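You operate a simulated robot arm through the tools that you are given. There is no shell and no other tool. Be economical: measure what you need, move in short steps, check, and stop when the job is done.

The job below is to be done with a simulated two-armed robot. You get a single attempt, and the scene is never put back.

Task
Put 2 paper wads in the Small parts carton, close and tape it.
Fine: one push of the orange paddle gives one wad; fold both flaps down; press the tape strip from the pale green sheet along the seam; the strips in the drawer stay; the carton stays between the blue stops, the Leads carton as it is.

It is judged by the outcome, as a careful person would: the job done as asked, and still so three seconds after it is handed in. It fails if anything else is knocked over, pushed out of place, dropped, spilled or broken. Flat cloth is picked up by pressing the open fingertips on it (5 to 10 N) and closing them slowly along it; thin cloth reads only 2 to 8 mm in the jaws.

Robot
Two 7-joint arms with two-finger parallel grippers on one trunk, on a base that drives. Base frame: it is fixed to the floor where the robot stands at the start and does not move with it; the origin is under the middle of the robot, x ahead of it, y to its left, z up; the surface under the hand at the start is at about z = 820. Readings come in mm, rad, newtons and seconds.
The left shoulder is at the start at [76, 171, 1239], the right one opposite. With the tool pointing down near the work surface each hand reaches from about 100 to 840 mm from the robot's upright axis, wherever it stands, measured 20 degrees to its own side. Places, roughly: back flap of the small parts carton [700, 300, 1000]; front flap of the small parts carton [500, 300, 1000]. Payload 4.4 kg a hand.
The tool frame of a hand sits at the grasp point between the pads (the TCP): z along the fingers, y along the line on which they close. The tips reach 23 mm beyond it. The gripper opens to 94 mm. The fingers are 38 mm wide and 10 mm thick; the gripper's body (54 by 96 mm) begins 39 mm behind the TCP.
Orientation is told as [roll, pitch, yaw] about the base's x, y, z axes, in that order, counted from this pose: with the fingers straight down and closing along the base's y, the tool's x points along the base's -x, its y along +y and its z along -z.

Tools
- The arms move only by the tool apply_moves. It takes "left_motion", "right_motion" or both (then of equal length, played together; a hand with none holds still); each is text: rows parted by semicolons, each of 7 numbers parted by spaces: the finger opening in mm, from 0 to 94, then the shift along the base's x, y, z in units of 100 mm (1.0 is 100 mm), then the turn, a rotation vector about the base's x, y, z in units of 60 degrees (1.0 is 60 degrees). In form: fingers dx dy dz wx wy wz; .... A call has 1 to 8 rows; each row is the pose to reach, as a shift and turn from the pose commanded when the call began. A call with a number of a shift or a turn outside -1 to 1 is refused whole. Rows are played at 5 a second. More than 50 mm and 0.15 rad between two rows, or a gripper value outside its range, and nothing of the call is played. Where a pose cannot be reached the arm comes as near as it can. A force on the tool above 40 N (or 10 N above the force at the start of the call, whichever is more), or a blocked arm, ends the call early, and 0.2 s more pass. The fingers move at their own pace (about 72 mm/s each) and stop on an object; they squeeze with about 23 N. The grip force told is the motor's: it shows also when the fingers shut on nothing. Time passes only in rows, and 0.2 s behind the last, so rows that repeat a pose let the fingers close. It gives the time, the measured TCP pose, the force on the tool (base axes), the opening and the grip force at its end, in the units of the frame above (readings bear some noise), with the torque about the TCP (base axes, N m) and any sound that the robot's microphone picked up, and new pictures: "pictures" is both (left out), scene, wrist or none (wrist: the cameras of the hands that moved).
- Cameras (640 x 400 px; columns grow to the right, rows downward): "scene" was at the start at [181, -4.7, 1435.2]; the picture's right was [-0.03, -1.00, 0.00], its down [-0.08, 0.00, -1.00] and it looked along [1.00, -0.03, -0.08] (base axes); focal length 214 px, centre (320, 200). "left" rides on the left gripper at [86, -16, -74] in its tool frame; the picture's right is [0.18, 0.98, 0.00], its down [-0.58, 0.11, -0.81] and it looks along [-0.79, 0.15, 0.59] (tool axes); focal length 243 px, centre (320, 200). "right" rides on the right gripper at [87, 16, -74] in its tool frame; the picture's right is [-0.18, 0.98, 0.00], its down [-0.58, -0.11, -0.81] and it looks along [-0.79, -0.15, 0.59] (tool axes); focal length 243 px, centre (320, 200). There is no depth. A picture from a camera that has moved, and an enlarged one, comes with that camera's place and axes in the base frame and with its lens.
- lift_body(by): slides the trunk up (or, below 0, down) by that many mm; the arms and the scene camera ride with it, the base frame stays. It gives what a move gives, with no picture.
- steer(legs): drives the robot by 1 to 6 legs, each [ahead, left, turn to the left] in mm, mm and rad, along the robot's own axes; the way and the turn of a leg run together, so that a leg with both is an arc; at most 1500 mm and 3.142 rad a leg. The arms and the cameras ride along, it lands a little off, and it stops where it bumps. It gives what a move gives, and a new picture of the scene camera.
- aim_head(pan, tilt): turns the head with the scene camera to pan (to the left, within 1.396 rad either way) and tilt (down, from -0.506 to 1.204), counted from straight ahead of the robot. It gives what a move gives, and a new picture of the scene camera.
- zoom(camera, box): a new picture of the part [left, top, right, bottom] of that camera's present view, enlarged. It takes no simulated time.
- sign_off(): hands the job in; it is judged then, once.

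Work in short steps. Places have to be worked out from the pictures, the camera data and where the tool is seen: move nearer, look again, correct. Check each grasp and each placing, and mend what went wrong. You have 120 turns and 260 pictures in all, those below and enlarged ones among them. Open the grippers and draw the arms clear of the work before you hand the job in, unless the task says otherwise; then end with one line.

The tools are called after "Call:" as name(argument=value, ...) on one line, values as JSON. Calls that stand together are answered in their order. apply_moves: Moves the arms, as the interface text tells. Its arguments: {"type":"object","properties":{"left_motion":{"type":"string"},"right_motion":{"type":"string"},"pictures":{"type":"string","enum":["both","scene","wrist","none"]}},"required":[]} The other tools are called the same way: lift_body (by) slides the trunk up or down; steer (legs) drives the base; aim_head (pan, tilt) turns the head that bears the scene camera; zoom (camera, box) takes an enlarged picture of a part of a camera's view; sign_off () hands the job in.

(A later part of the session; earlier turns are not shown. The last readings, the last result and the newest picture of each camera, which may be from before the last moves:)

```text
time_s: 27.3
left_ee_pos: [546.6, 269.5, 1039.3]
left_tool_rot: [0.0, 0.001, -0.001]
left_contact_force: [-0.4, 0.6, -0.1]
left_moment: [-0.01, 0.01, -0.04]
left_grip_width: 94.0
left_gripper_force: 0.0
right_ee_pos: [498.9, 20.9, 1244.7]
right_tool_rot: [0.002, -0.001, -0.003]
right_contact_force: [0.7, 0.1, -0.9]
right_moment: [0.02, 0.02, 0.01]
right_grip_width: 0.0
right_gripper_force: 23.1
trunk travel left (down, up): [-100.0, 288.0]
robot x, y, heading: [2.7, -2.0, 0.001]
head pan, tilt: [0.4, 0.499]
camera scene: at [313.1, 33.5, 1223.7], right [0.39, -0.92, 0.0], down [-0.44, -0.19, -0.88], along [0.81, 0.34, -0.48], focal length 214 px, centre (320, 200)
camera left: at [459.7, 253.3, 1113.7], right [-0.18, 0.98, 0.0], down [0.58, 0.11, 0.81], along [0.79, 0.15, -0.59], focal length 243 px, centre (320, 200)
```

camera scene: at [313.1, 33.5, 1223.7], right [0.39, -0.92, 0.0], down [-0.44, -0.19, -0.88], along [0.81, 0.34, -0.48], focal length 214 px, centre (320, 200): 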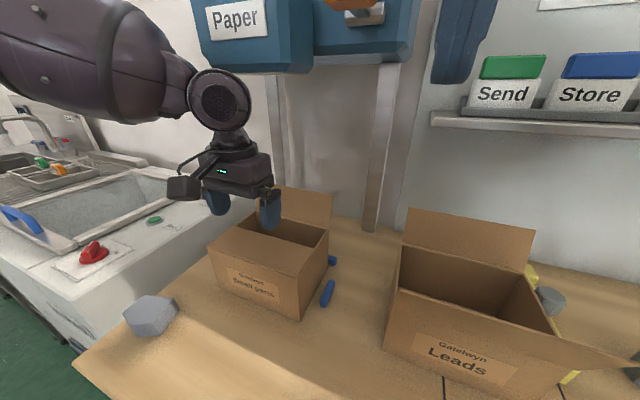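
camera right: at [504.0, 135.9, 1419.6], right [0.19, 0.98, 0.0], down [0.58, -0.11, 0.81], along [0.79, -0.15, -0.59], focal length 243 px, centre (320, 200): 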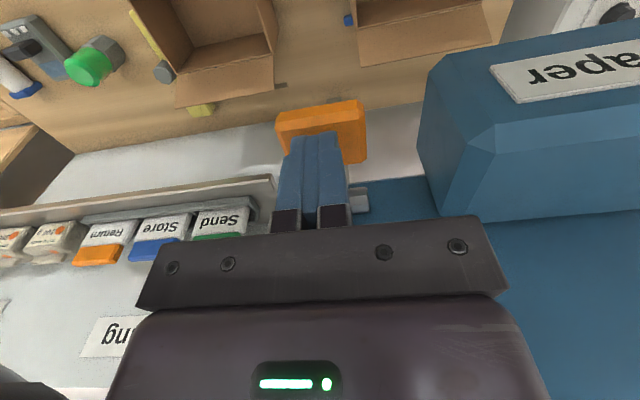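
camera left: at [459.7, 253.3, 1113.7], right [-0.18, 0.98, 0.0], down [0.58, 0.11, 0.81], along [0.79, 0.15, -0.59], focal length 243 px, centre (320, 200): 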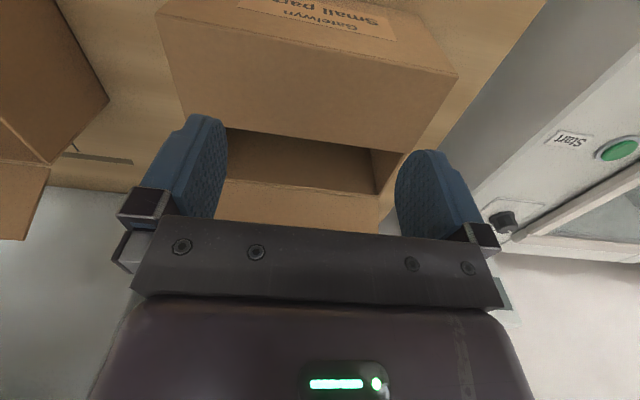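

The front flap stays down. Next the back flap: I tilt the left hand ~60° fingers-forward, to reach over its free edge (700,1006) while keeping the wrist low under the chute.

Call:
apply_moves(left_motion="94 -0.02 0 0.05 0 -0.14 0;94 -0.05 0 0.1 0 -0.28 0;94 -0.08 0 0.15 0 -0.42 0;94 -0.1 0 0.2 0 -0.56 0;94 -0.1 0 0.22 0 -0.7 0;94 -0.1 0 0.22 0 -0.84 0;94 -0.1 0 0.22 0 -0.98 0", pictures="both")

```text
time_s: 29.1
left_ee_pos: [588.9, 259.6, 1144.0]
left_tool_rot: [-0.075, -1.211, 0.02]
left_contact_force: [-0.5, 0.3, -0.5]
left_moment: [0.02, -0.02, 0.02]
left_grip_width: 94.0
left_gripper_force: 0.0
left hand out of reach, approached as far as the arm can: row 4, 5, 6, 7
right_ee_pos: [498.8, 21.6, 1243.4]
right_tool_rot: [0.001, 0.002, -0.002]
right_contact_force: [0.1, 0.0, -0.3]
right_moment: [0.01, 0.01, 0.0]
right_grip_width: 0.2
right_gripper_force: 23.4
trunk travel left (down, up): [-100.0, 288.0]
robot x, y, heading: [-0.4, -1.1, -0.005]
head pan, tilt: [0.4, 0.499]
stopped in row 7 (left hand): the arm was blocked; the commanded pose is now the measured one
camera scene: at [313.7, 34.2, 1223.3], right [0.39, -0.92, 0.0], down [-0.44, -0.19, -0.88], along [0.81, 0.34, -0.48], focal length 214 px, centre (320, 200)
camera left: at [487.0, 247.4, 1089.7], right [-0.02, 0.98, -0.2], down [-0.54, 0.16, 0.82], along [0.84, 0.12, 0.53], focal length 243 px, centre (320, 200)
```

scene: 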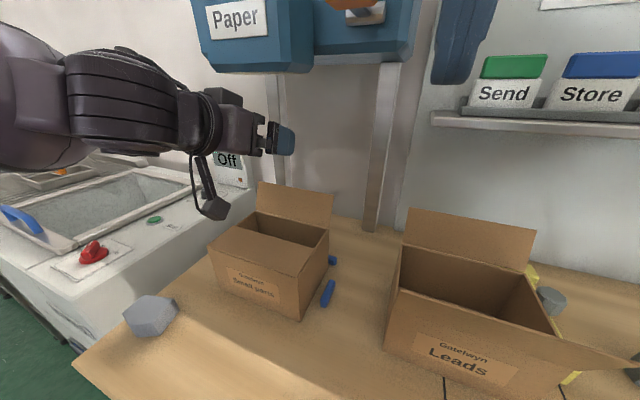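
left: 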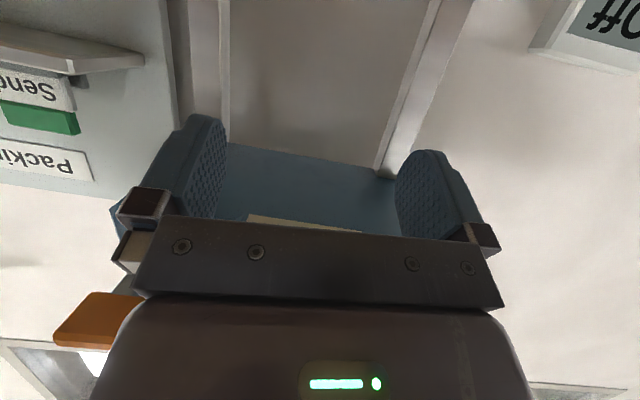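

The arm took a flatter pose (69° tilt, TCP (589,260,1144)), all clear. From here I move forward and down toward the back flap's edge in small rows.

Call:
apply_moves(left_motion="94 0.15 0.02 -0.12 0.02 0.04 0;94 0.35 0.05 -0.25 0.04 0.08 0;94 0.55 0.08 -0.4 0.06 0.12 0;94 0.75 0.08 -0.5 0.07 0.15 0", pictures="both")

```text
time_s: 30.1
left_ee_pos: [663.8, 269.2, 1096.8]
left_tool_rot: [0.082, -1.048, -0.123]
left_contact_force: [0.9, 1.0, -1.0]
left_moment: [0.02, -0.01, 0.03]
left_grip_width: 93.9
left_gripper_force: 0.1
right_ee_pos: [500.0, 20.0, 1244.5]
right_tool_rot: [0.0, 0.0, -0.003]
right_contact_force: [0.5, 0.3, -1.3]
right_moment: [0.02, -0.03, 0.02]
right_grip_width: 0.0
right_gripper_force: 23.2
trunk travel left (down, up): [-100.0, 288.0]
robot x, y, heading: [1.8, -1.1, 0.002]
head pan, tilt: [0.4, 0.499]
camera scene: at [312.6, 33.6, 1224.0], right [0.39, -0.92, 0.0], down [-0.44, -0.19, -0.88], along [0.81, 0.34, -0.48], focal length 214 px, centre (320, 200)
camera left: at [554.8, 260.1, 1057.1], right [-0.04, 0.99, -0.12], down [-0.41, 0.09, 0.91], along [0.91, 0.09, 0.4], focal length 243 px, centre (320, 200)
```

scene: 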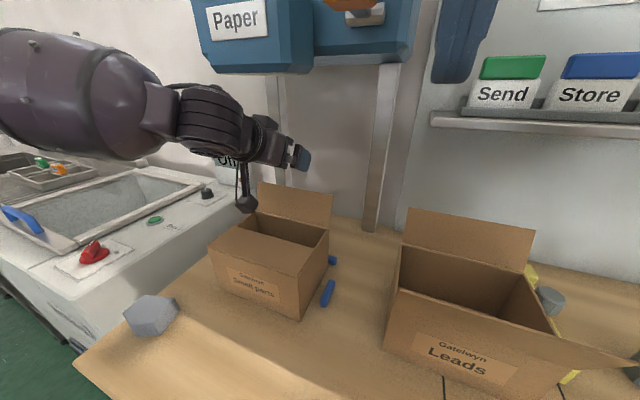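
left: 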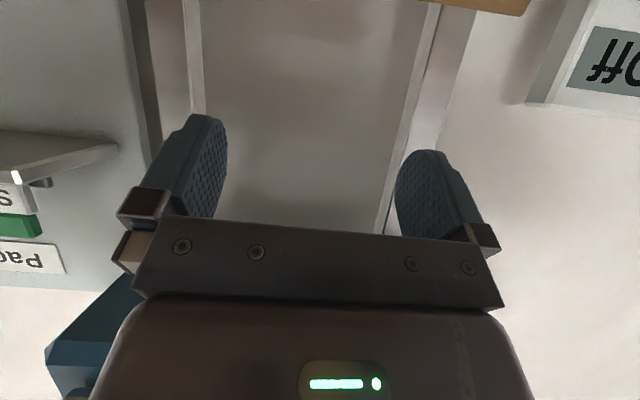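

Tilt is 60° and reach is good. I move over the flap edge and then down behind it.

Call:
apply_moves(left_motion="94 0.3 0 -0.05 0 0 0;94 0.6 0 -0.1 0 0 0;94 0.7 0 -0.15 0 0 0;94 0.7 0 -0.4 0 0 0;94 0.7 0 -0.55 0 0.06 0", pictures="both")

```text
time_s: 31.3
left_ee_pos: [730.6, 268.7, 1039.1]
left_tool_rot: [0.066, -0.988, -0.108]
left_contact_force: [0.2, -0.1, 0.3]
left_moment: [0.02, 0.01, -0.04]
left_grip_width: 93.9
left_gripper_force: 0.2
right_ee_pos: [497.0, 21.0, 1244.9]
right_tool_rot: [0.003, -0.002, -0.002]
right_contact_force: [0.4, 0.1, -0.7]
right_moment: [-0.04, -0.01, -0.02]
right_grip_width: 0.0
right_gripper_force: 22.5
trunk travel left (down, up): [-100.0, 288.0]
robot x, y, heading: [2.5, 0.8, -0.001]
head pan, tilt: [0.4, 0.499]
camera scene: at [312.1, 33.6, 1224.2], right [0.39, -0.92, 0.0], down [-0.44, -0.19, -0.88], along [0.81, 0.34, -0.48], focal length 214 px, centre (320, 200)
camera left: at [620.4, 260.5, 1008.1], right [-0.05, 0.99, -0.12], down [-0.35, 0.09, 0.93], along [0.94, 0.09, 0.34], focal length 243 px, centre (320, 200)
```

scene: 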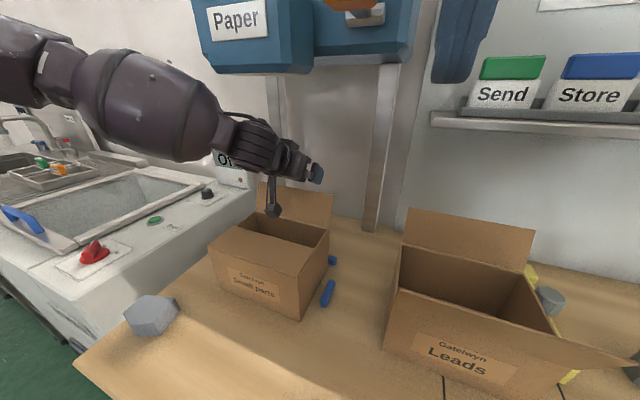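
left: 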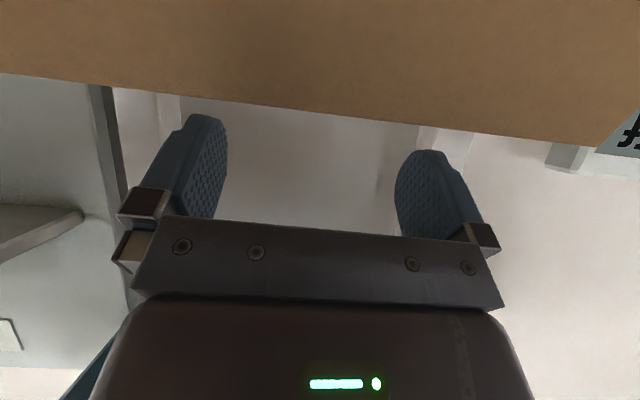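

The free edge is at z≈1008 right before the camera. I steepen the tilt to ~45° and lower the tips behind the flap.

Call:
apply_moves(left_motion="94 0.02 0 -0.07 0 0.07 0;94 0.02 0 -0.14 0 0.14 0;94 0.02 0 -0.2 0 0.2 0", pictures="wrist")

```text
time_s: 32.1
left_ee_pos: [726.3, 267.2, 1020.1]
left_tool_rot: [0.033, -0.778, -0.087]
left_contact_force: [13.7, 1.1, 29.7]
left_moment: [-1.68, 0.43, 0.75]
left_grip_width: 92.8
left_gripper_force: 0.0
right_ee_pos: [492.6, 20.2, 1246.0]
right_tool_rot: [0.002, -0.003, 0.0]
right_contact_force: [-0.4, 0.3, 0.8]
right_moment: [0.03, 0.01, 0.0]
right_grip_width: 0.0
right_gripper_force: 23.1
trunk travel left (down, up): [-100.0, 288.0]
robot x, y, heading: [-0.4, -4.9, -0.0]
head pan, tilt: [0.4, 0.499]
camera left: at [611.3, 259.3, 1011.8], right [-0.07, 0.99, -0.11], down [-0.14, 0.09, 0.98], along [0.99, 0.08, 0.14], focal length 243 px, centre (320, 200)
```

left: 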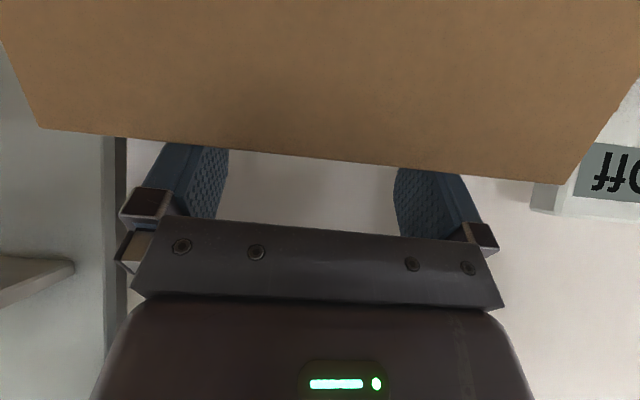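

The underside of the fingers rests on the flap's edge (30 N). I ease up 8 mm and draw back in −x to swing the flap inward.

Call:
apply_moves(left_motion="94 0 0 0.08 0 0 0;94 -0.1 0 0.1 0 0 0;94 -0.2 0 0.1 0 0 0;94 -0.32 0 0.1 0 0 0;94 -0.44 0 0.1 0 0 0", pictures="both")

```text
time_s: 32.4
left_ee_pos: [724.4, 268.1, 1018.4]
left_tool_rot: [0.031, -0.774, -0.086]
left_contact_force: [15.3, 3.1, 36.7]
left_moment: [-2.05, 0.57, 0.76]
left_grip_width: 91.9
left_gripper_force: 0.0
right_ee_pos: [494.6, 20.0, 1245.4]
right_tool_rot: [0.002, -0.004, 0.0]
right_contact_force: [0.1, -0.1, 0.1]
right_moment: [0.0, -0.01, 0.0]
right_grip_width: 0.0
right_gripper_force: 23.1
trunk travel left (down, up): [-100.0, 288.0]
robot x, y, heading: [-1.0, 0.8, 0.002]
head pan, tilt: [0.4, 0.499]
stopped in row 1 (left hand): the force on the tool passed its limit at 49 N (the readings are from after the stop); the commanded pose is now the measured one
camera scene: at [307.6, 33.2, 1224.8], right [0.39, -0.92, 0.0], down [-0.44, -0.19, -0.88], along [0.81, 0.34, -0.48], focal length 214 px, centre (320, 200)
camera left: at [610.4, 258.8, 1011.9], right [-0.07, 0.99, -0.11], down [-0.14, 0.1, 0.99], along [0.99, 0.08, 0.13], focal length 243 px, centre (320, 200)
```

scene: 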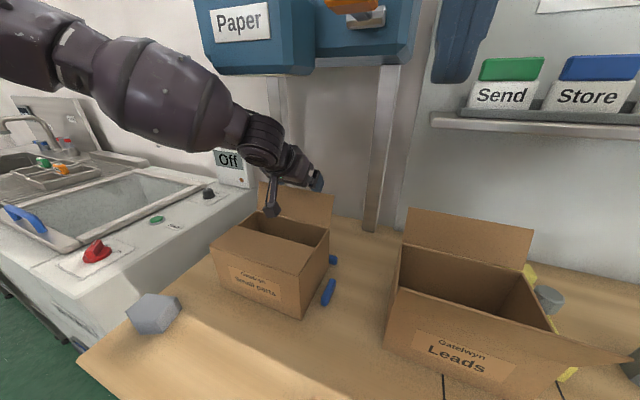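
left: 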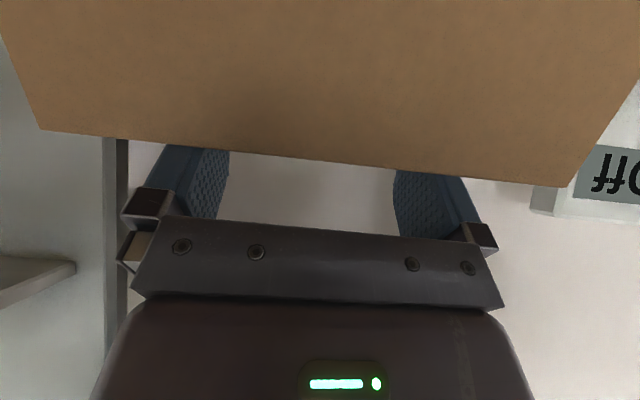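

Still loaded. I simply lift straight up gently.

Call:
apply_moves(left_motion="94 0.03 0 0.06 0 0 0;94 0.05 0 0.15 0 0 0;94 0.05 0 0.2 0 0 0", pictures="wrist")

```text
time_s: 32.7
left_ee_pos: [725.4, 268.5, 1018.6]
left_tool_rot: [0.026, -0.772, -0.085]
left_contact_force: [13.1, 3.6, 33.2]
left_moment: [-1.87, 0.55, 0.68]
left_grip_width: 91.4
left_gripper_force: 0.0
right_ee_pos: [494.0, 20.2, 1246.0]
right_tool_rot: [0.002, -0.002, 0.001]
right_contact_force: [-0.7, -0.2, -1.2]
right_moment: [0.04, 0.01, 0.03]
right_grip_width: 0.0
right_gripper_force: 23.0
trunk travel left (down, up): [-100.0, 288.0]
robot x, y, heading: [-0.8, -0.3, 0.002]
head pan, tilt: [0.4, 0.499]
stopped in row 1 (left hand): the force on the tool passed its limit at 57 N (the readings are from after the stop); the commanded pose is now the measured one
camera left: at [609.8, 258.4, 1012.0], right [-0.07, 0.99, -0.11], down [-0.14, 0.1, 0.99], along [0.99, 0.08, 0.13], focal length 243 px, centre (320, 200)
```

left: 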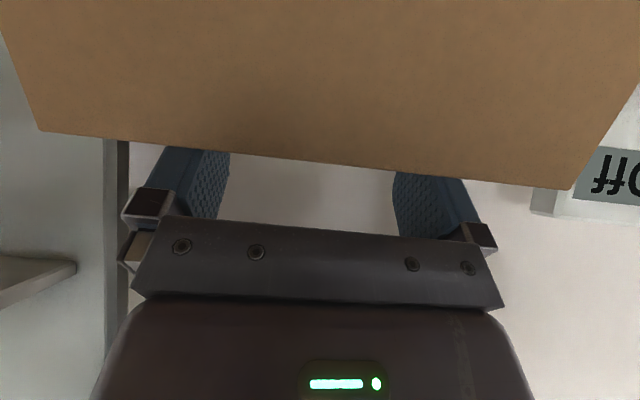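

Oddly the load persists; I lift the whole trunk 20 mm to free the hand without arm motion.

Call:
lift_body(by=20)

Call:
zoom(camera="scene", box=[180, 90, 372, 330])

```text
time_s: 33.0
left_ee_pos: [725.0, 267.2, 1018.8]
left_tool_rot: [0.018, -0.77, -0.077]
left_contact_force: [10.7, 3.3, 25.8]
left_moment: [-1.51, 0.48, 0.53]
left_grip_width: 92.1
left_gripper_force: 0.0
right_ee_pos: [494.9, 20.5, 1246.5]
right_tool_rot: [0.001, -0.003, 0.001]
right_contact_force: [0.4, 0.7, -0.4]
right_moment: [-0.01, 0.04, -0.01]
right_grip_width: 0.0
right_gripper_force: 23.1
trunk travel left (down, up): [-100.0, 288.0]
robot x, y, heading: [-1.5, -3.5, 0.003]
head pan, tilt: [0.4, 0.499]
stopped: the force on the tool passed its limit at 71 N (the readings are from after the stop); the commanded pose is now the measured one
```

```text
1.67 times, centred on (276, 210) of scene
camera zoom: at [307.8, 33.3, 1225.2], right [0.39, -0.92, 0.0], down [-0.44, -0.19, -0.88], along [0.81, 0.34, -0.48], focal length 358 px, centre (393, 183)
```

zoom: 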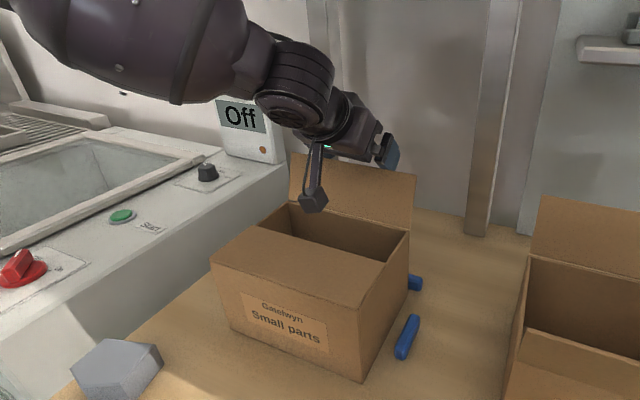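

Let me look closely at what touches the right finger.

Call:
zoom(camera="left", box=[100, 100, 340, 250])

Call:
zoom(camera="scene", box=[250, 130, 346, 190])

```text
2.67 times, centred on (220, 175) of left
camera zoom: at [609.6, 258.4, 1011.8], right [-0.07, 0.99, -0.12], down [-0.14, 0.1, 0.98], along [0.99, 0.08, 0.13], focal length 647 px, centre (587, 267)
```

zoom: 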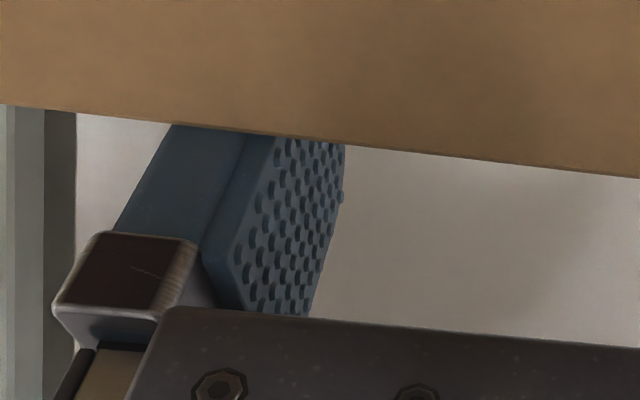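

```text
6.67 times, centred on (298, 160) of scene
camera zoom: at [307.8, 33.3, 1225.2], right [0.39, -0.92, 0.0], down [-0.44, -0.19, -0.88], along [0.81, 0.34, -0.48], focal length 1430 px, centre (467, 467)
```

zoom: 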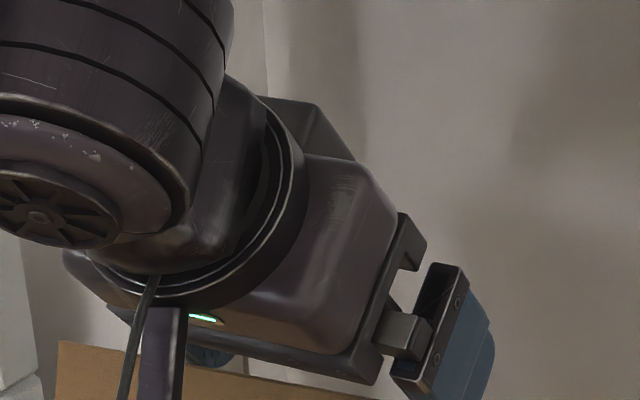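

I try very small upward increments to see how the force responds.

Call:
apply_moves(left_motion="94 0 0 0 0 0 0;94 0 0 0.01 0 0 0;94 0 0 0.02 0 0 0;94 0 0 0.03 0 0 0", pictures="none")

```text
time_s: 34.0
left_ee_pos: [724.2, 268.4, 1017.7]
left_tool_rot: [0.021, -0.764, -0.081]
left_contact_force: [10.3, 0.5, 28.2]
left_moment: [-1.72, 0.68, 0.62]
left_grip_width: 93.9
left_gripper_force: 0.1
right_ee_pos: [494.8, 20.8, 1244.1]
right_tool_rot: [0.001, -0.002, -0.002]
right_contact_force: [0.9, 0.0, -0.6]
right_moment: [0.03, -0.01, -0.01]
right_grip_width: 0.3
right_gripper_force: 22.8
trunk travel left (down, up): [-100.0, 288.0]
robot x, y, heading: [-6.9, 1.5, -0.003]
head pan, tilt: [0.4, 0.499]
```

No stop this time. I continue upward slowly.

Call:
apply_moves(left_motion="94 0 0 0.02 0 0 0;94 0 0 0.04 0 0 0;94 0 0 0.06 0 0 0;94 0 0 0.08 0 0 0;94 0 0 0.1 0 0 0;94 0 0 0.12 0 0 0", pictures="wrist")

```text
time_s: 34.5
left_ee_pos: [720.7, 269.0, 1015.8]
left_tool_rot: [0.022, -0.75, -0.083]
left_contact_force: [0.1, 0.3, 0.4]
left_moment: [0.02, -0.02, -0.01]
left_grip_width: 94.0
left_gripper_force: 0.0
right_ee_pos: [493.9, 21.2, 1245.8]
right_tool_rot: [0.002, -0.005, 0.0]
right_contact_force: [-0.4, 0.2, 0.6]
right_moment: [0.02, -0.01, 0.01]
right_grip_width: 0.0
right_gripper_force: 23.0
trunk travel left (down, up): [-100.0, 288.0]
robot x, y, heading: [-2.9, -2.0, 0.006]
head pan, tilt: [0.4, 0.499]
stopped in row 2 (left hand): the force on the tool passed its limit at 42 N (the readings are from after the stop); the commanded pose is now the measured one
camera left: at [606.0, 259.5, 1011.4], right [-0.07, 0.99, -0.11], down [-0.12, 0.1, 0.99], along [0.99, 0.08, 0.11], focal length 243 px, centre (320, 200)
```

left: 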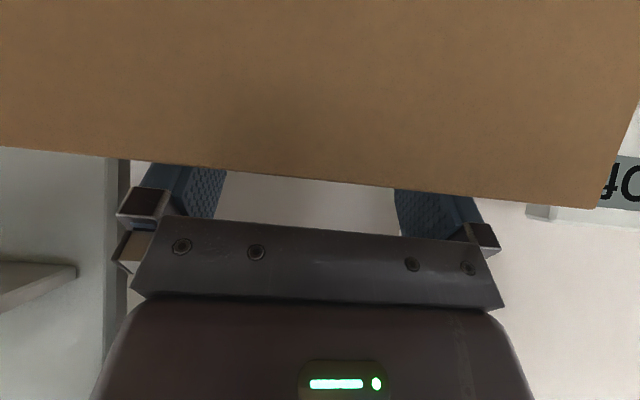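

The force vanished and the flap has swung toward us. I keep drawing back in −x with a slight rise.

Call:
apply_moves(left_motion="94 -0.08 0 0.03 0 0 0;94 -0.16 0 0.05 0 0 0;94 -0.24 0 0.06 0 0 0;94 -0.32 0 0.06 0 0 0;94 -0.4 0 0.06 0 0 0", pictures="both")

```text
time_s: 35.7
left_ee_pos: [681.9, 267.7, 1027.4]
left_tool_rot: [0.022, -0.76, -0.08]
left_contact_force: [-0.7, -2.8, 5.7]
left_moment: [-0.31, 0.11, -0.04]
left_grip_width: 94.3
left_gripper_force: 0.0
right_ee_pos: [493.4, 17.9, 1246.9]
right_tool_rot: [0.002, -0.004, 0.001]
right_contact_force: [0.3, -0.3, 0.5]
right_moment: [0.02, 0.01, 0.01]
right_grip_width: 0.1
right_gripper_force: 23.4
trunk travel left (down, up): [-100.0, 288.0]
robot x, y, heading: [-3.1, 0.2, 0.007]
head pan, tilt: [0.4, 0.499]
camera scene: at [307.8, 32.1, 1225.1], right [0.39, -0.92, 0.0], down [-0.44, -0.19, -0.88], along [0.81, 0.34, -0.48], focal length 214 px, centre (320, 200)
camera left: at [567.3, 258.3, 1022.2], right [-0.07, 0.99, -0.11], down [-0.13, 0.1, 0.99], along [0.99, 0.08, 0.12], focal length 243 px, centre (320, 200)
```

scene: 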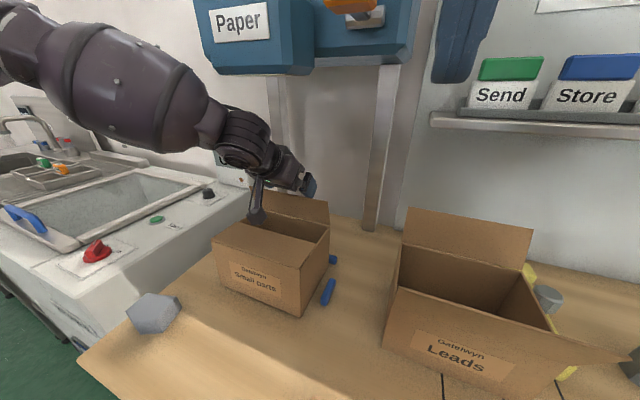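
left: 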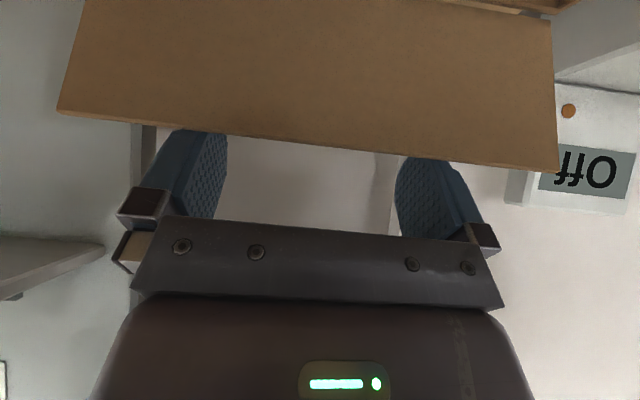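

The flap is near vertical. Continue drawing back another 50 mm.

Call:
apply_moves(left_motion="94 -0.1 0 0 0 0 0;94 -0.2 0 0 0 0 0;94 -0.3 0 0 0 0 0;94 -0.4 0 -0.03 0 0 0;94 -0.5 0 -0.08 0 0 0", pictures="both")

```text
time_s: 36.9
left_ee_pos: [634.2, 266.5, 1018.0]
left_tool_rot: [0.024, -0.76, -0.083]
left_contact_force: [0.4, -0.5, -0.6]
left_moment: [0.02, 0.01, -0.01]
left_grip_width: 93.9
left_gripper_force: 0.0
right_ee_pos: [495.4, 20.1, 1245.7]
right_tool_rot: [0.002, -0.003, -0.001]
right_contact_force: [-0.3, -0.3, 0.7]
right_moment: [0.01, 0.0, -0.01]
right_grip_width: 0.0
right_gripper_force: 23.0
trunk travel left (down, up): [-100.0, 288.0]
robot x, y, heading: [-4.9, -0.6, 0.005]
head pan, tilt: [0.4, 0.499]
camera scene: at [308.7, 32.9, 1224.8], right [0.39, -0.92, 0.0], down [-0.44, -0.19, -0.88], along [0.81, 0.34, -0.48], focal length 214 px, centre (320, 200)
camera left: at [518.4, 258.8, 1012.4], right [-0.07, 0.99, -0.11], down [-0.13, 0.1, 0.99], along [0.99, 0.08, 0.12], focal length 243 px, centre (320, 200)
```

scene: 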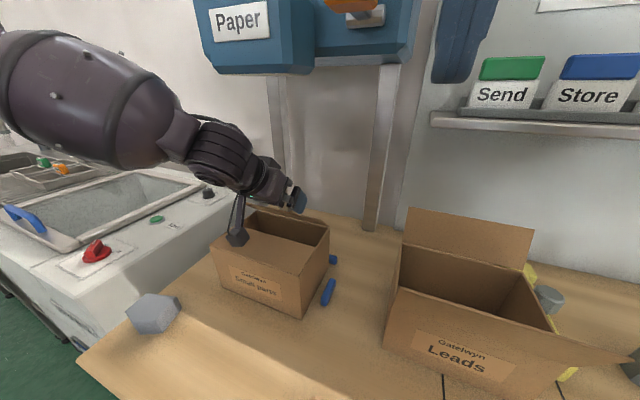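
left: 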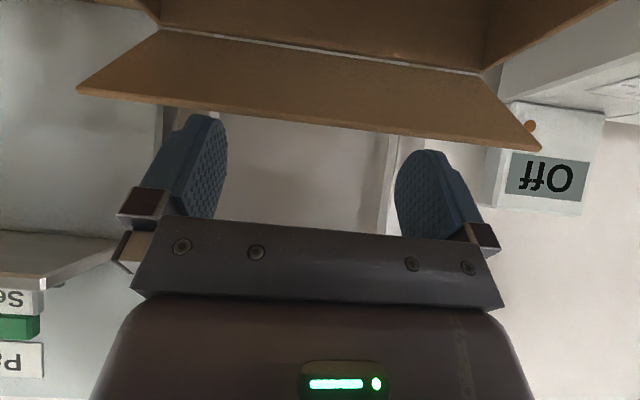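

The flap leans well inward. I steepen the hand to ~25° tilt and press the flap down to rim height.

Call:
apply_moves(left_motion="94 -0.05 0 -0.1 0 0.11 0;94 -0.1 0 -0.22 0 0.22 0;94 -0.13 0 -0.33 0 0.333 0;94 -0.15 0 -0.42 0 0.333 0;94 -0.15 0 -0.49 0 0.333 0", pictures="both")

```text
time_s: 38.1
left_ee_pos: [616.8, 264.3, 971.5]
left_tool_rot: [-0.009, -0.419, -0.063]
left_contact_force: [-0.3, 4.1, 16.5]
left_moment: [0.89, 0.08, -0.06]
left_grip_width: 93.9
left_gripper_force: 0.0
right_ee_pos: [493.9, 20.0, 1247.7]
right_tool_rot: [0.002, -0.005, 0.0]
right_contact_force: [0.0, -0.4, -0.1]
right_moment: [-0.02, -0.01, 0.0]
right_grip_width: 0.2
right_gripper_force: 23.3
trunk travel left (down, up): [-100.0, 288.0]
robot x, y, heading: [-0.8, -0.6, -0.002]
head pan, tilt: [0.4, 0.499]
camera scene: at [307.2, 32.8, 1225.8], right [0.39, -0.92, 0.0], down [-0.44, -0.19, -0.88], along [0.81, 0.34, -0.48], focal length 214 px, centre (320, 200)
camera left: at [507.2, 257.7, 1005.4], right [-0.1, 0.99, -0.08], down [0.21, 0.1, 0.97], along [0.97, 0.08, -0.22], focal length 243 px, centre (320, 200)
```

scene: 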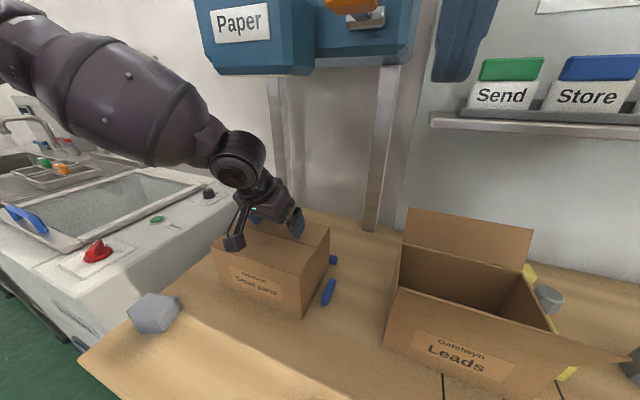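
left: 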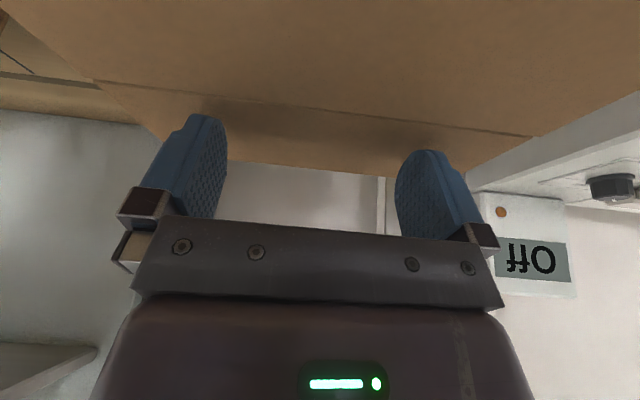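

The back flap is down (16 N). I lift the hand back clear and check both flaps and carton position.

Call:
apply_moves(left_motion="94 0 0 0.1 0 0 0;94 -0.1 0 0.4 0 0 0;94 -0.4 0 0.7 0 0.11 0;94 -0.7 0 0.8 0 0.22 0;94 -1 0.1 0.9 0 0.33 0;94 -1 0.3 1 0 0.42 0", pictures="both")

Call:
zoom(camera="scene", box=[190, 195, 350, 325])

```text
time_s: 39.5
left_ee_pos: [519.2, 296.3, 1068.5]
left_tool_rot: [-0.037, 0.029, -0.06]
left_contact_force: [1.2, -0.6, 1.0]
left_moment: [0.03, 0.02, -0.01]
left_grip_width: 94.0
left_gripper_force: 0.0
right_ee_pos: [495.6, 19.2, 1245.4]
right_tool_rot: [0.003, -0.002, 0.0]
right_contact_force: [0.3, 1.3, 0.4]
right_moment: [0.02, 0.03, 0.01]
right_grip_width: 0.1
right_gripper_force: 22.9
trunk travel left (down, up): [-100.0, 288.0]
robot x, y, heading: [-0.7, -1.7, -0.0]
head pan, tilt: [0.4, 0.499]
camera scene: at [309.2, 32.9, 1224.5], right [0.39, -0.92, 0.0], down [-0.44, -0.19, -0.88], along [0.81, 0.34, -0.48], focal length 214 px, centre (320, 200)
camera left: at [433.4, 288.4, 1146.6], right [-0.13, 0.99, -0.03], down [0.61, 0.1, 0.78], along [0.78, 0.08, -0.62], focal length 243 px, centre (320, 200)
```

scene: 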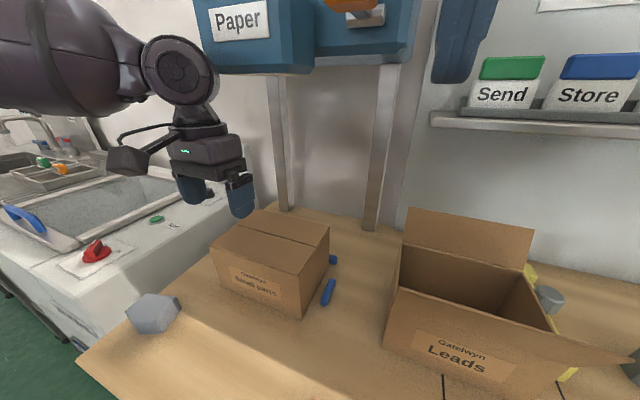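
left: 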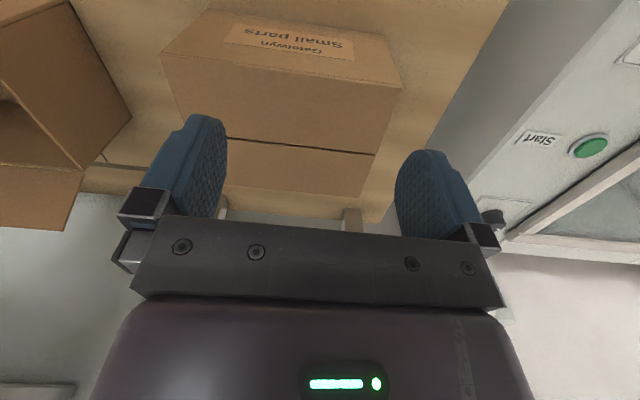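

```text
3.08 times, centred on (270, 260) of scene
camera zoom: at [309.2, 32.9, 1224.5], right [0.39, -0.92, 0.0], down [-0.44, -0.19, -0.88], along [0.81, 0.34, -0.48], focal length 660 px, centre (474, 15)
```

zoom: 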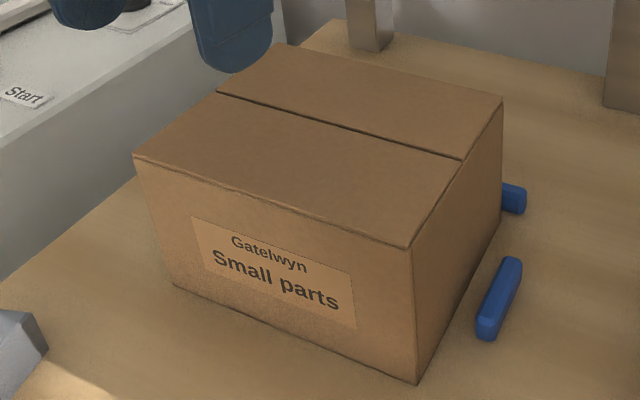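

Flaps are shut flat, seam at x≈606, y 165–364, carton still in place. Now the tape: I park the left hand left/back and bring the right hand above the strip.

Call:
apply_moves(left_motion="94 -0.25 0.3 0.1 0 0 0;94 -0.5 0.6 0.2 0 0 0;94 -0.75 0.9 0.3 0 0 0;94 -0.9 1 0.3 0 0 0", right_motion="40 -0.25 -0.25 -0.2 0 0 0;60 -0.5 -0.5 -0.4 0 0 0;60 -0.75 -0.75 -0.6 0 0 0;60 -1 -1 -0.8 0 0 0", pictures="none")

Call:
apply_moves(right_motion="60 -0.03 -0.2 -0.3 0 0 0;60 -0.06 -0.4 -0.6 0 0 0;60 -0.1 -0.5 -1 0 0 0", pictures="wrist")

Call:
aim_head(pan=-0.5, tilt=1.0)

```text
time_s: 40.3
left_ee_pos: [448.4, 378.7, 1104.7]
left_tool_rot: [-0.04, -0.005, -0.07]
left_contact_force: [-0.6, -0.2, 0.6]
left_moment: [-0.02, 0.02, 0.0]
left_grip_width: 93.7
left_gripper_force: 0.0
right_ee_pos: [427.0, -51.8, 1194.6]
right_tool_rot: [0.013, 0.005, -0.025]
right_contact_force: [10.1, 1.0, 8.1]
right_moment: [-0.02, 1.58, -0.29]
right_grip_width: 60.1
right_gripper_force: 0.0
trunk travel left (down, up): [-100.0, 288.0]
robot x, y, heading: [-3.2, 0.9, 0.0]
head pan, tilt: [0.4, 0.499]
stopped in row 4 (right hand): the force on the tool passed its limit at 88 N (the readings are from after the stop); the commanded pose is now the measured one
```

```text
time_s: 40.6
left_ee_pos: [449.0, 377.7, 1104.4]
left_tool_rot: [-0.04, -0.002, -0.071]
left_contact_force: [1.2, -0.8, 0.3]
left_moment: [0.02, -0.01, -0.03]
left_grip_width: 93.7
left_gripper_force: 0.0
right_ee_pos: [427.9, -54.4, 1188.5]
right_tool_rot: [0.025, 0.019, -0.034]
right_contact_force: [6.4, 1.6, 8.3]
right_moment: [-0.05, 1.42, -0.34]
right_grip_width: 59.9
right_gripper_force: 0.0
trunk travel left (down, up): [-100.0, 288.0]
robot x, y, heading: [-1.2, -3.0, 0.003]
head pan, tilt: [0.4, 0.499]
stopped in row 1 (right hand): the force on the tool passed its limit at 70 N (the readings are from after the stop); the commanded pose is now the measured one
camera right: at [343.2, -38.3, 1267.8], right [0.22, 0.98, 0.02], down [0.59, -0.15, 0.79], along [0.78, -0.16, -0.61], focal length 243 px, centre (320, 200)
```

right: 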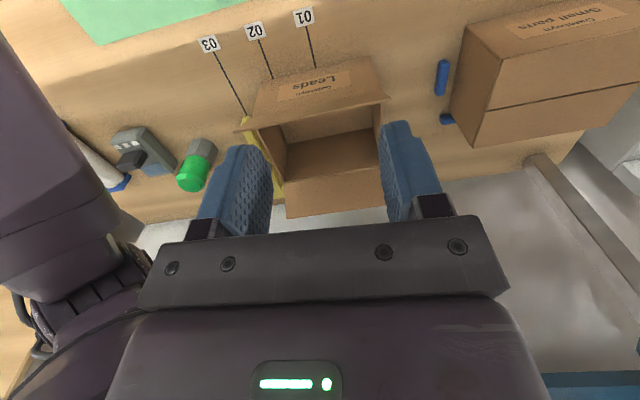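

```text
time_s: 41.8
left_ee_pos: [450.1, 378.1, 1104.5]
left_tool_rot: [-0.04, -0.004, -0.073]
left_contact_force: [-1.1, -0.2, 0.7]
left_moment: [0.0, 0.0, 0.01]
left_grip_width: 93.9
left_gripper_force: 0.0
right_ee_pos: [427.9, -54.0, 1189.0]
right_tool_rot: [0.022, 0.015, -0.032]
right_contact_force: [-0.1, 0.2, -0.4]
right_moment: [0.02, -0.02, 0.0]
right_grip_width: 60.1
right_gripper_force: 0.0
trunk travel left (down, up): [-100.0, 288.0]
robot x, y, heading: [-2.7, -1.5, 0.004]
head pan, tilt: [-0.499, 1.0]
camera scene: at [286.4, -36.0, 1183.7], right [-0.48, -0.88, 0.0], down [-0.74, 0.4, -0.54], along [0.48, -0.26, -0.84], focal length 214 px, centre (320, 200)
```

scene: 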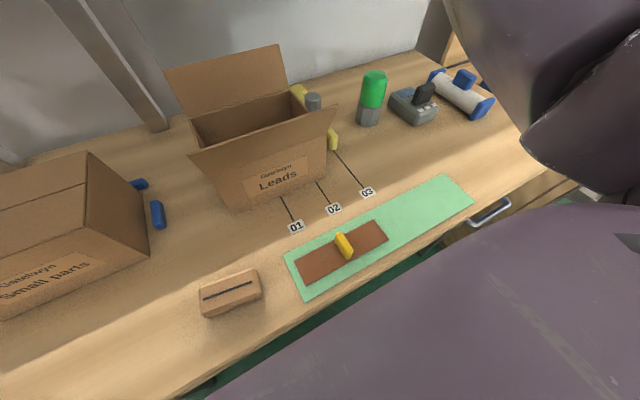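

The right hand touched the head (which leans forward with the trunk low); it's free now. I raise the trunk back 150 mm to get the head out of the way before picking the strip.

Call:
lift_body(by=150)

Call:
apply_moves(right_motion="60 0 -0.3 -0.3 0 0 0;60 0 -0.6 -0.6 0 0 0;60 0 -0.8 -1 0 0 0", pictures="none")

Call:
apply_moves(right_motion="60 0 0 -0.4 0 0 0;60 -0.1 0 -0.7 0 0 0;60 -0.3 0 -1 0 0 0", pictures="none")

Call:
apply_moves(right_motion="60 0 0 -0.4 0 0 0;60 0 0 -0.8 0 0 0;60 0 0 -1 0 0 0", pictures="both")

```text
time_s: 43.5
left_ee_pos: [449.7, 378.1, 1253.1]
left_tool_rot: [-0.04, -0.002, -0.071]
left_contact_force: [0.4, 0.2, -0.4]
left_moment: [0.01, 0.0, -0.02]
left_grip_width: 94.1
left_gripper_force: 0.0
right_ee_pos: [428.8, -54.0, 1338.1]
right_tool_rot: [0.021, 0.018, -0.031]
right_contact_force: [-0.4, 0.0, -0.4]
right_moment: [-0.01, 0.0, 0.0]
right_grip_width: 60.0
right_gripper_force: 0.2
trunk travel left (down, up): [-250.0, 138.0]
robot x, y, heading: [-5.5, -3.1, 0.003]
head pan, tilt: [-0.499, 1.0]
```

```text
time_s: 44.3
left_ee_pos: [449.9, 377.6, 1254.7]
left_tool_rot: [-0.038, -0.004, -0.073]
left_contact_force: [0.7, -0.4, -0.4]
left_moment: [0.03, 0.0, -0.01]
left_grip_width: 94.0
left_gripper_force: 0.0
right_ee_pos: [428.2, -136.4, 1240.6]
right_tool_rot: [0.024, 0.015, -0.034]
right_contact_force: [0.9, 0.9, -0.3]
right_moment: [0.01, 0.01, -0.02]
right_grip_width: 60.0
right_gripper_force: 0.1
trunk travel left (down, up): [-250.0, 138.0]
robot x, y, heading: [-2.3, -0.9, 0.003]
head pan, tilt: [-0.499, 1.0]
```

```text
time_s: 45.1
left_ee_pos: [448.2, 377.0, 1254.0]
left_tool_rot: [-0.04, -0.004, -0.071]
left_contact_force: [0.8, -0.1, -0.2]
left_moment: [0.02, 0.0, -0.01]
left_grip_width: 94.3
left_gripper_force: 0.1
right_ee_pos: [398.6, -137.5, 1139.0]
right_tool_rot: [0.021, 0.017, -0.033]
right_contact_force: [0.3, -0.3, 0.9]
right_moment: [0.02, -0.03, -0.01]
right_grip_width: 59.8
right_gripper_force: 0.1
trunk travel left (down, up): [-250.0, 138.0]
robot x, y, heading: [-3.4, -1.7, 0.003]
head pan, tilt: [-0.499, 1.0]
```

```text
time_s: 45.9
left_ee_pos: [448.9, 378.3, 1255.1]
left_tool_rot: [-0.039, -0.003, -0.07]
left_contact_force: [0.8, -0.2, 0.4]
left_moment: [0.02, 0.03, -0.02]
left_grip_width: 94.2
left_gripper_force: 0.0
right_ee_pos: [397.7, -135.3, 1039.6]
right_tool_rot: [0.022, 0.015, -0.032]
right_contact_force: [-0.1, 0.0, -0.5]
right_moment: [-0.02, -0.02, 0.02]
right_grip_width: 60.1
right_gripper_force: 0.1
trunk travel left (down, up): [-250.0, 138.0]
robot x, y, heading: [-4.1, -1.3, -0.002]
head pan, tilt: [-0.499, 1.0]
camera scene: at [147.5, -36.4, 1355.6], right [-0.48, -0.88, 0.0], down [-0.74, 0.4, -0.54], along [0.47, -0.26, -0.84], focal length 214 px, centre (320, 200)
camera right: at [311.8, -119.2, 1116.6], right [0.22, 0.98, 0.02], down [0.59, -0.15, 0.79], along [0.78, -0.16, -0.61], focal length 243 px, centre (320, 200)
```

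scene: 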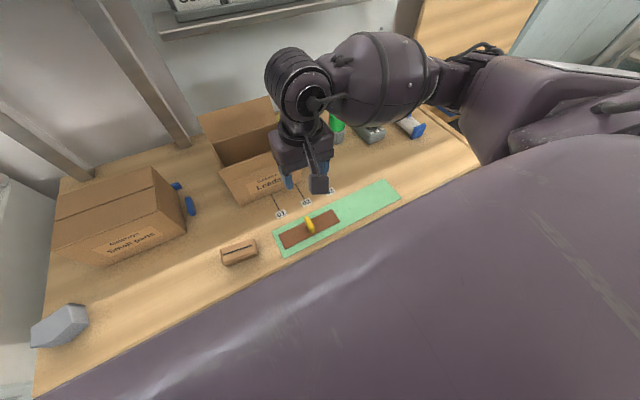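
right: 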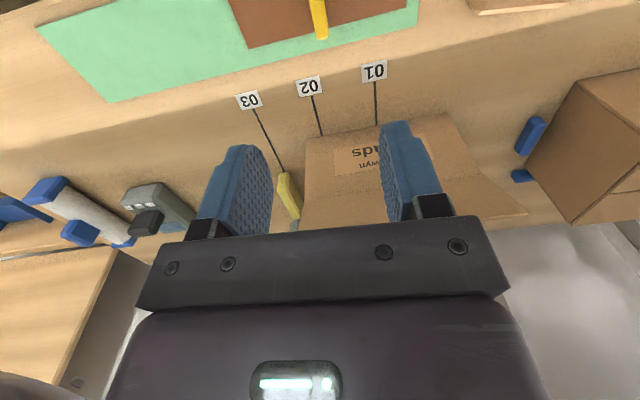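

Zoom on the strip to locate the tab precisely.

Call:
zoom(camera="scene", box=[262, 175, 412, 265])

Call:
zoom(camera="right", box=[220, 0, 420, 125])

```text
4.27 times, centred on (337, 220) of scene
camera zoom: at [147.5, -36.4, 1355.6], right [-0.48, -0.88, 0.0], down [-0.74, 0.4, -0.54], along [0.47, -0.26, -0.84], focal length 915 px, centre (248, 115)
```

zoom: 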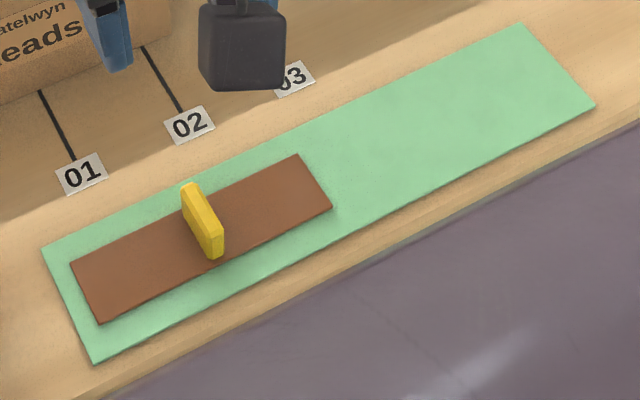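

```text
3.20 times, centred on (320, 62) of right
camera zoom: at [311.8, -119.2, 1116.6], right [0.22, 0.98, 0.02], down [0.59, -0.15, 0.79], along [0.78, -0.16, -0.61], focal length 776 px, centre (320, 640)
```

zoom: 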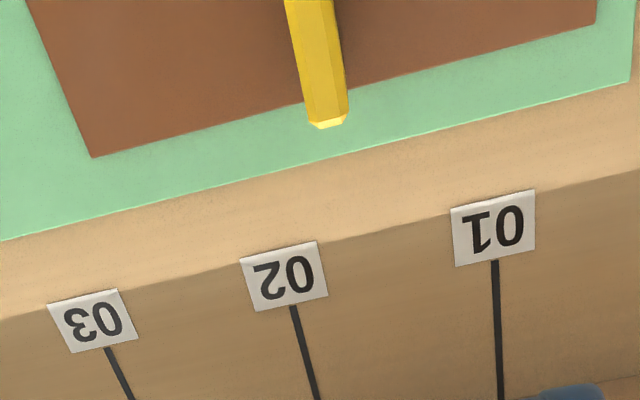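

Strip centre (379,−133), tab x≈360–403, about 35 mm high. I descend over the tab with the small rotation corrected.

Call:
apply_moves(right_motion="60 -0.08 0.02 -0.35 -0.02 -0.014 0.03;60 -0.18 0.02 -0.7 -0.02 -0.014 0.03;60 -0.18 0.02 -1 -0.02 -0.014 0.03", pictures="none")

Call:
apply_moves(right_motion="50 0 0 -0.2 0 0 0;50 0 0 -0.4 0 0 0", pictures="both")

```text
time_s: 46.7
left_ee_pos: [449.7, 378.0, 1254.3]
left_tool_rot: [-0.041, -0.003, -0.071]
left_contact_force: [-0.6, -0.7, -0.4]
left_moment: [0.01, -0.02, 0.0]
left_grip_width: 93.9
left_gripper_force: 0.0
right_ee_pos: [380.4, -133.5, 938.1]
right_tool_rot: [0.002, 0.002, -0.003]
right_contact_force: [0.3, 0.0, -0.1]
right_moment: [-0.02, 0.05, -0.02]
right_grip_width: 60.2
right_gripper_force: 0.0
trunk travel left (down, up): [-250.0, 138.0]
robot x, y, heading: [-1.0, 2.1, 0.004]
head pan, tilt: [-0.499, 1.0]
```

```text
time_s: 47.3
left_ee_pos: [450.0, 378.1, 1253.8]
left_tool_rot: [-0.04, -0.004, -0.071]
left_contact_force: [0.4, 1.3, -0.2]
left_moment: [-0.02, -0.03, 0.06]
left_grip_width: 94.0
left_gripper_force: 0.1
right_ee_pos: [379.4, -134.1, 895.9]
right_tool_rot: [0.003, 0.002, 0.0]
right_contact_force: [0.3, -0.6, 0.3]
right_moment: [0.0, -0.02, 0.0]
right_grip_width: 50.0
right_gripper_force: 0.0
trunk travel left (down, up): [-250.0, 138.0]
robot x, y, heading: [-2.2, 1.1, 0.005]
head pan, tilt: [-0.499, 1.0]
camera scene: at [147.5, -36.1, 1355.5], right [-0.48, -0.88, 0.0], down [-0.74, 0.4, -0.54], along [0.47, -0.26, -0.84], focal length 214 px, centre (320, 200)
camera right: at [293.7, -118.2, 972.8], right [0.18, 0.98, 0.0], down [0.58, -0.11, 0.81], along [0.79, -0.15, -0.59], focal length 243 px, centre (320, 200)
```

scene: 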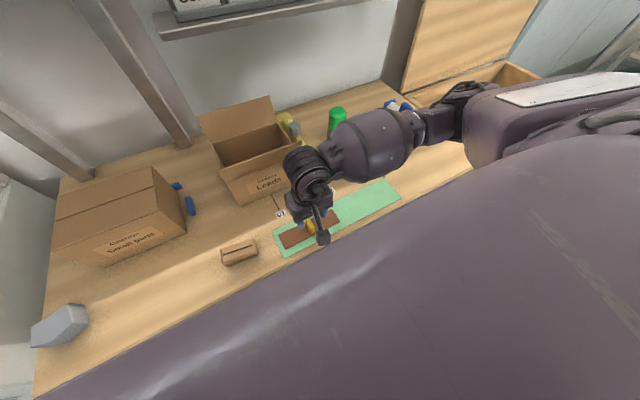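
right: 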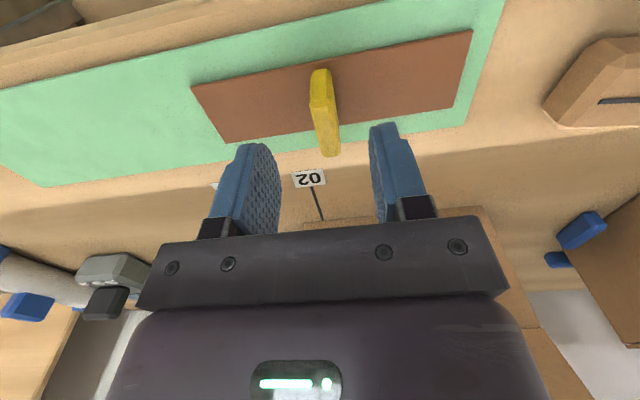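

The tab is centred between the fingers. I descend to TCP z≈851 and close.

Call:
apply_moves(right_motion="50 0 0.02 -0.2 0 0 0;50 0 0.02 -0.36 0 0 0;50 0 0.02 -0.44 0 0 0;0 0 0.02 -0.44 0 0 0;0 0 0.02 -0.44 0 0 0;0 0 0.02 -0.44 0 0 0", pictures="wrist")

```text
time_s: 48.7
left_ee_pos: [450.6, 378.2, 1254.5]
left_tool_rot: [-0.04, -0.002, -0.071]
left_contact_force: [-0.9, 0.2, -0.1]
left_moment: [-0.02, 0.01, 0.0]
left_grip_width: 94.0
left_gripper_force: 0.2
right_ee_pos: [379.6, -132.6, 854.7]
right_tool_rot: [0.001, 0.0, -0.002]
right_contact_force: [0.1, 0.6, 0.6]
right_moment: [0.0, 0.03, 0.01]
right_grip_width: 10.8
right_gripper_force: 23.5
trunk travel left (down, up): [-250.0, 138.0]
robot x, y, heading: [-4.6, -1.1, 0.001]
head pan, tilt: [-0.499, 1.0]
camera right: at [293.5, -117.0, 930.5], right [0.19, 0.98, 0.0], down [0.58, -0.11, 0.81], along [0.79, -0.15, -0.59], focal length 243 px, centre (320, 200)
```

right: 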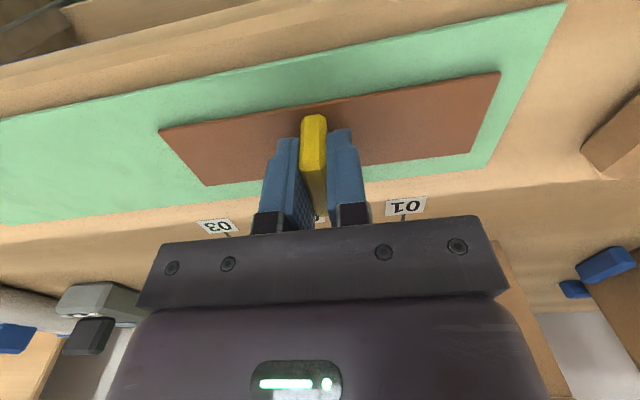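

Tab gripped (10.8 mm). I lift slowly.

Call:
apply_moves(right_motion="0 0 0 0.05 0 0 0;0 0 0 0.12 0 0 0;0 0 0 0.25 0 0 0;0 0 0 0.4 0 0 0;0 0 0 0.6 0 0 0", pictures="both")

```text
time_s: 49.9
left_ee_pos: [449.0, 378.2, 1253.7]
left_tool_rot: [-0.041, -0.002, -0.071]
left_contact_force: [-0.5, 0.1, -0.3]
left_moment: [-0.01, 0.01, 0.0]
left_grip_width: 94.3
left_gripper_force: 0.1
right_ee_pos: [377.5, -130.2, 915.2]
right_tool_rot: [0.0, 0.0, -0.002]
right_contact_force: [-0.3, 0.3, 0.0]
right_moment: [-0.02, -0.02, -0.01]
right_grip_width: 10.7
right_gripper_force: 23.6
trunk travel left (down, up): [-250.0, 138.0]
robot x, y, heading: [-0.6, -1.3, 0.001]
head pan, tilt: [-0.499, 1.0]
camera scene: at [147.1, -36.2, 1355.6], right [-0.48, -0.88, 0.0], down [-0.74, 0.4, -0.54], along [0.47, -0.26, -0.84], focal length 214 px, centre (320, 200)
camera right: at [291.0, -115.3, 990.8], right [0.19, 0.98, 0.0], down [0.58, -0.11, 0.81], along [0.79, -0.15, -0.59], focal length 243 px, centre (320, 200)
```

scene: 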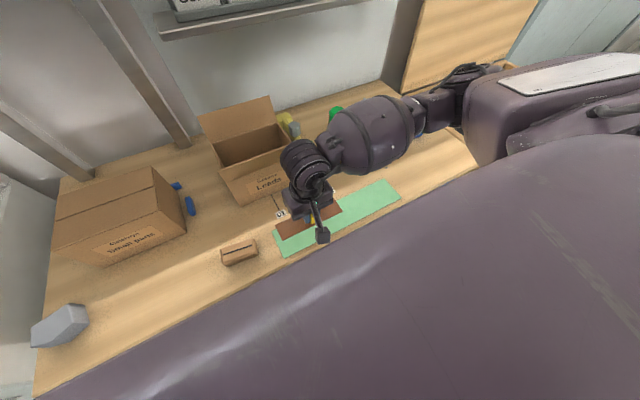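
right: 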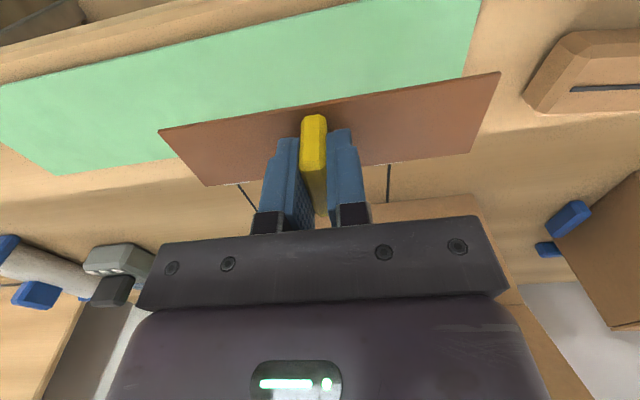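

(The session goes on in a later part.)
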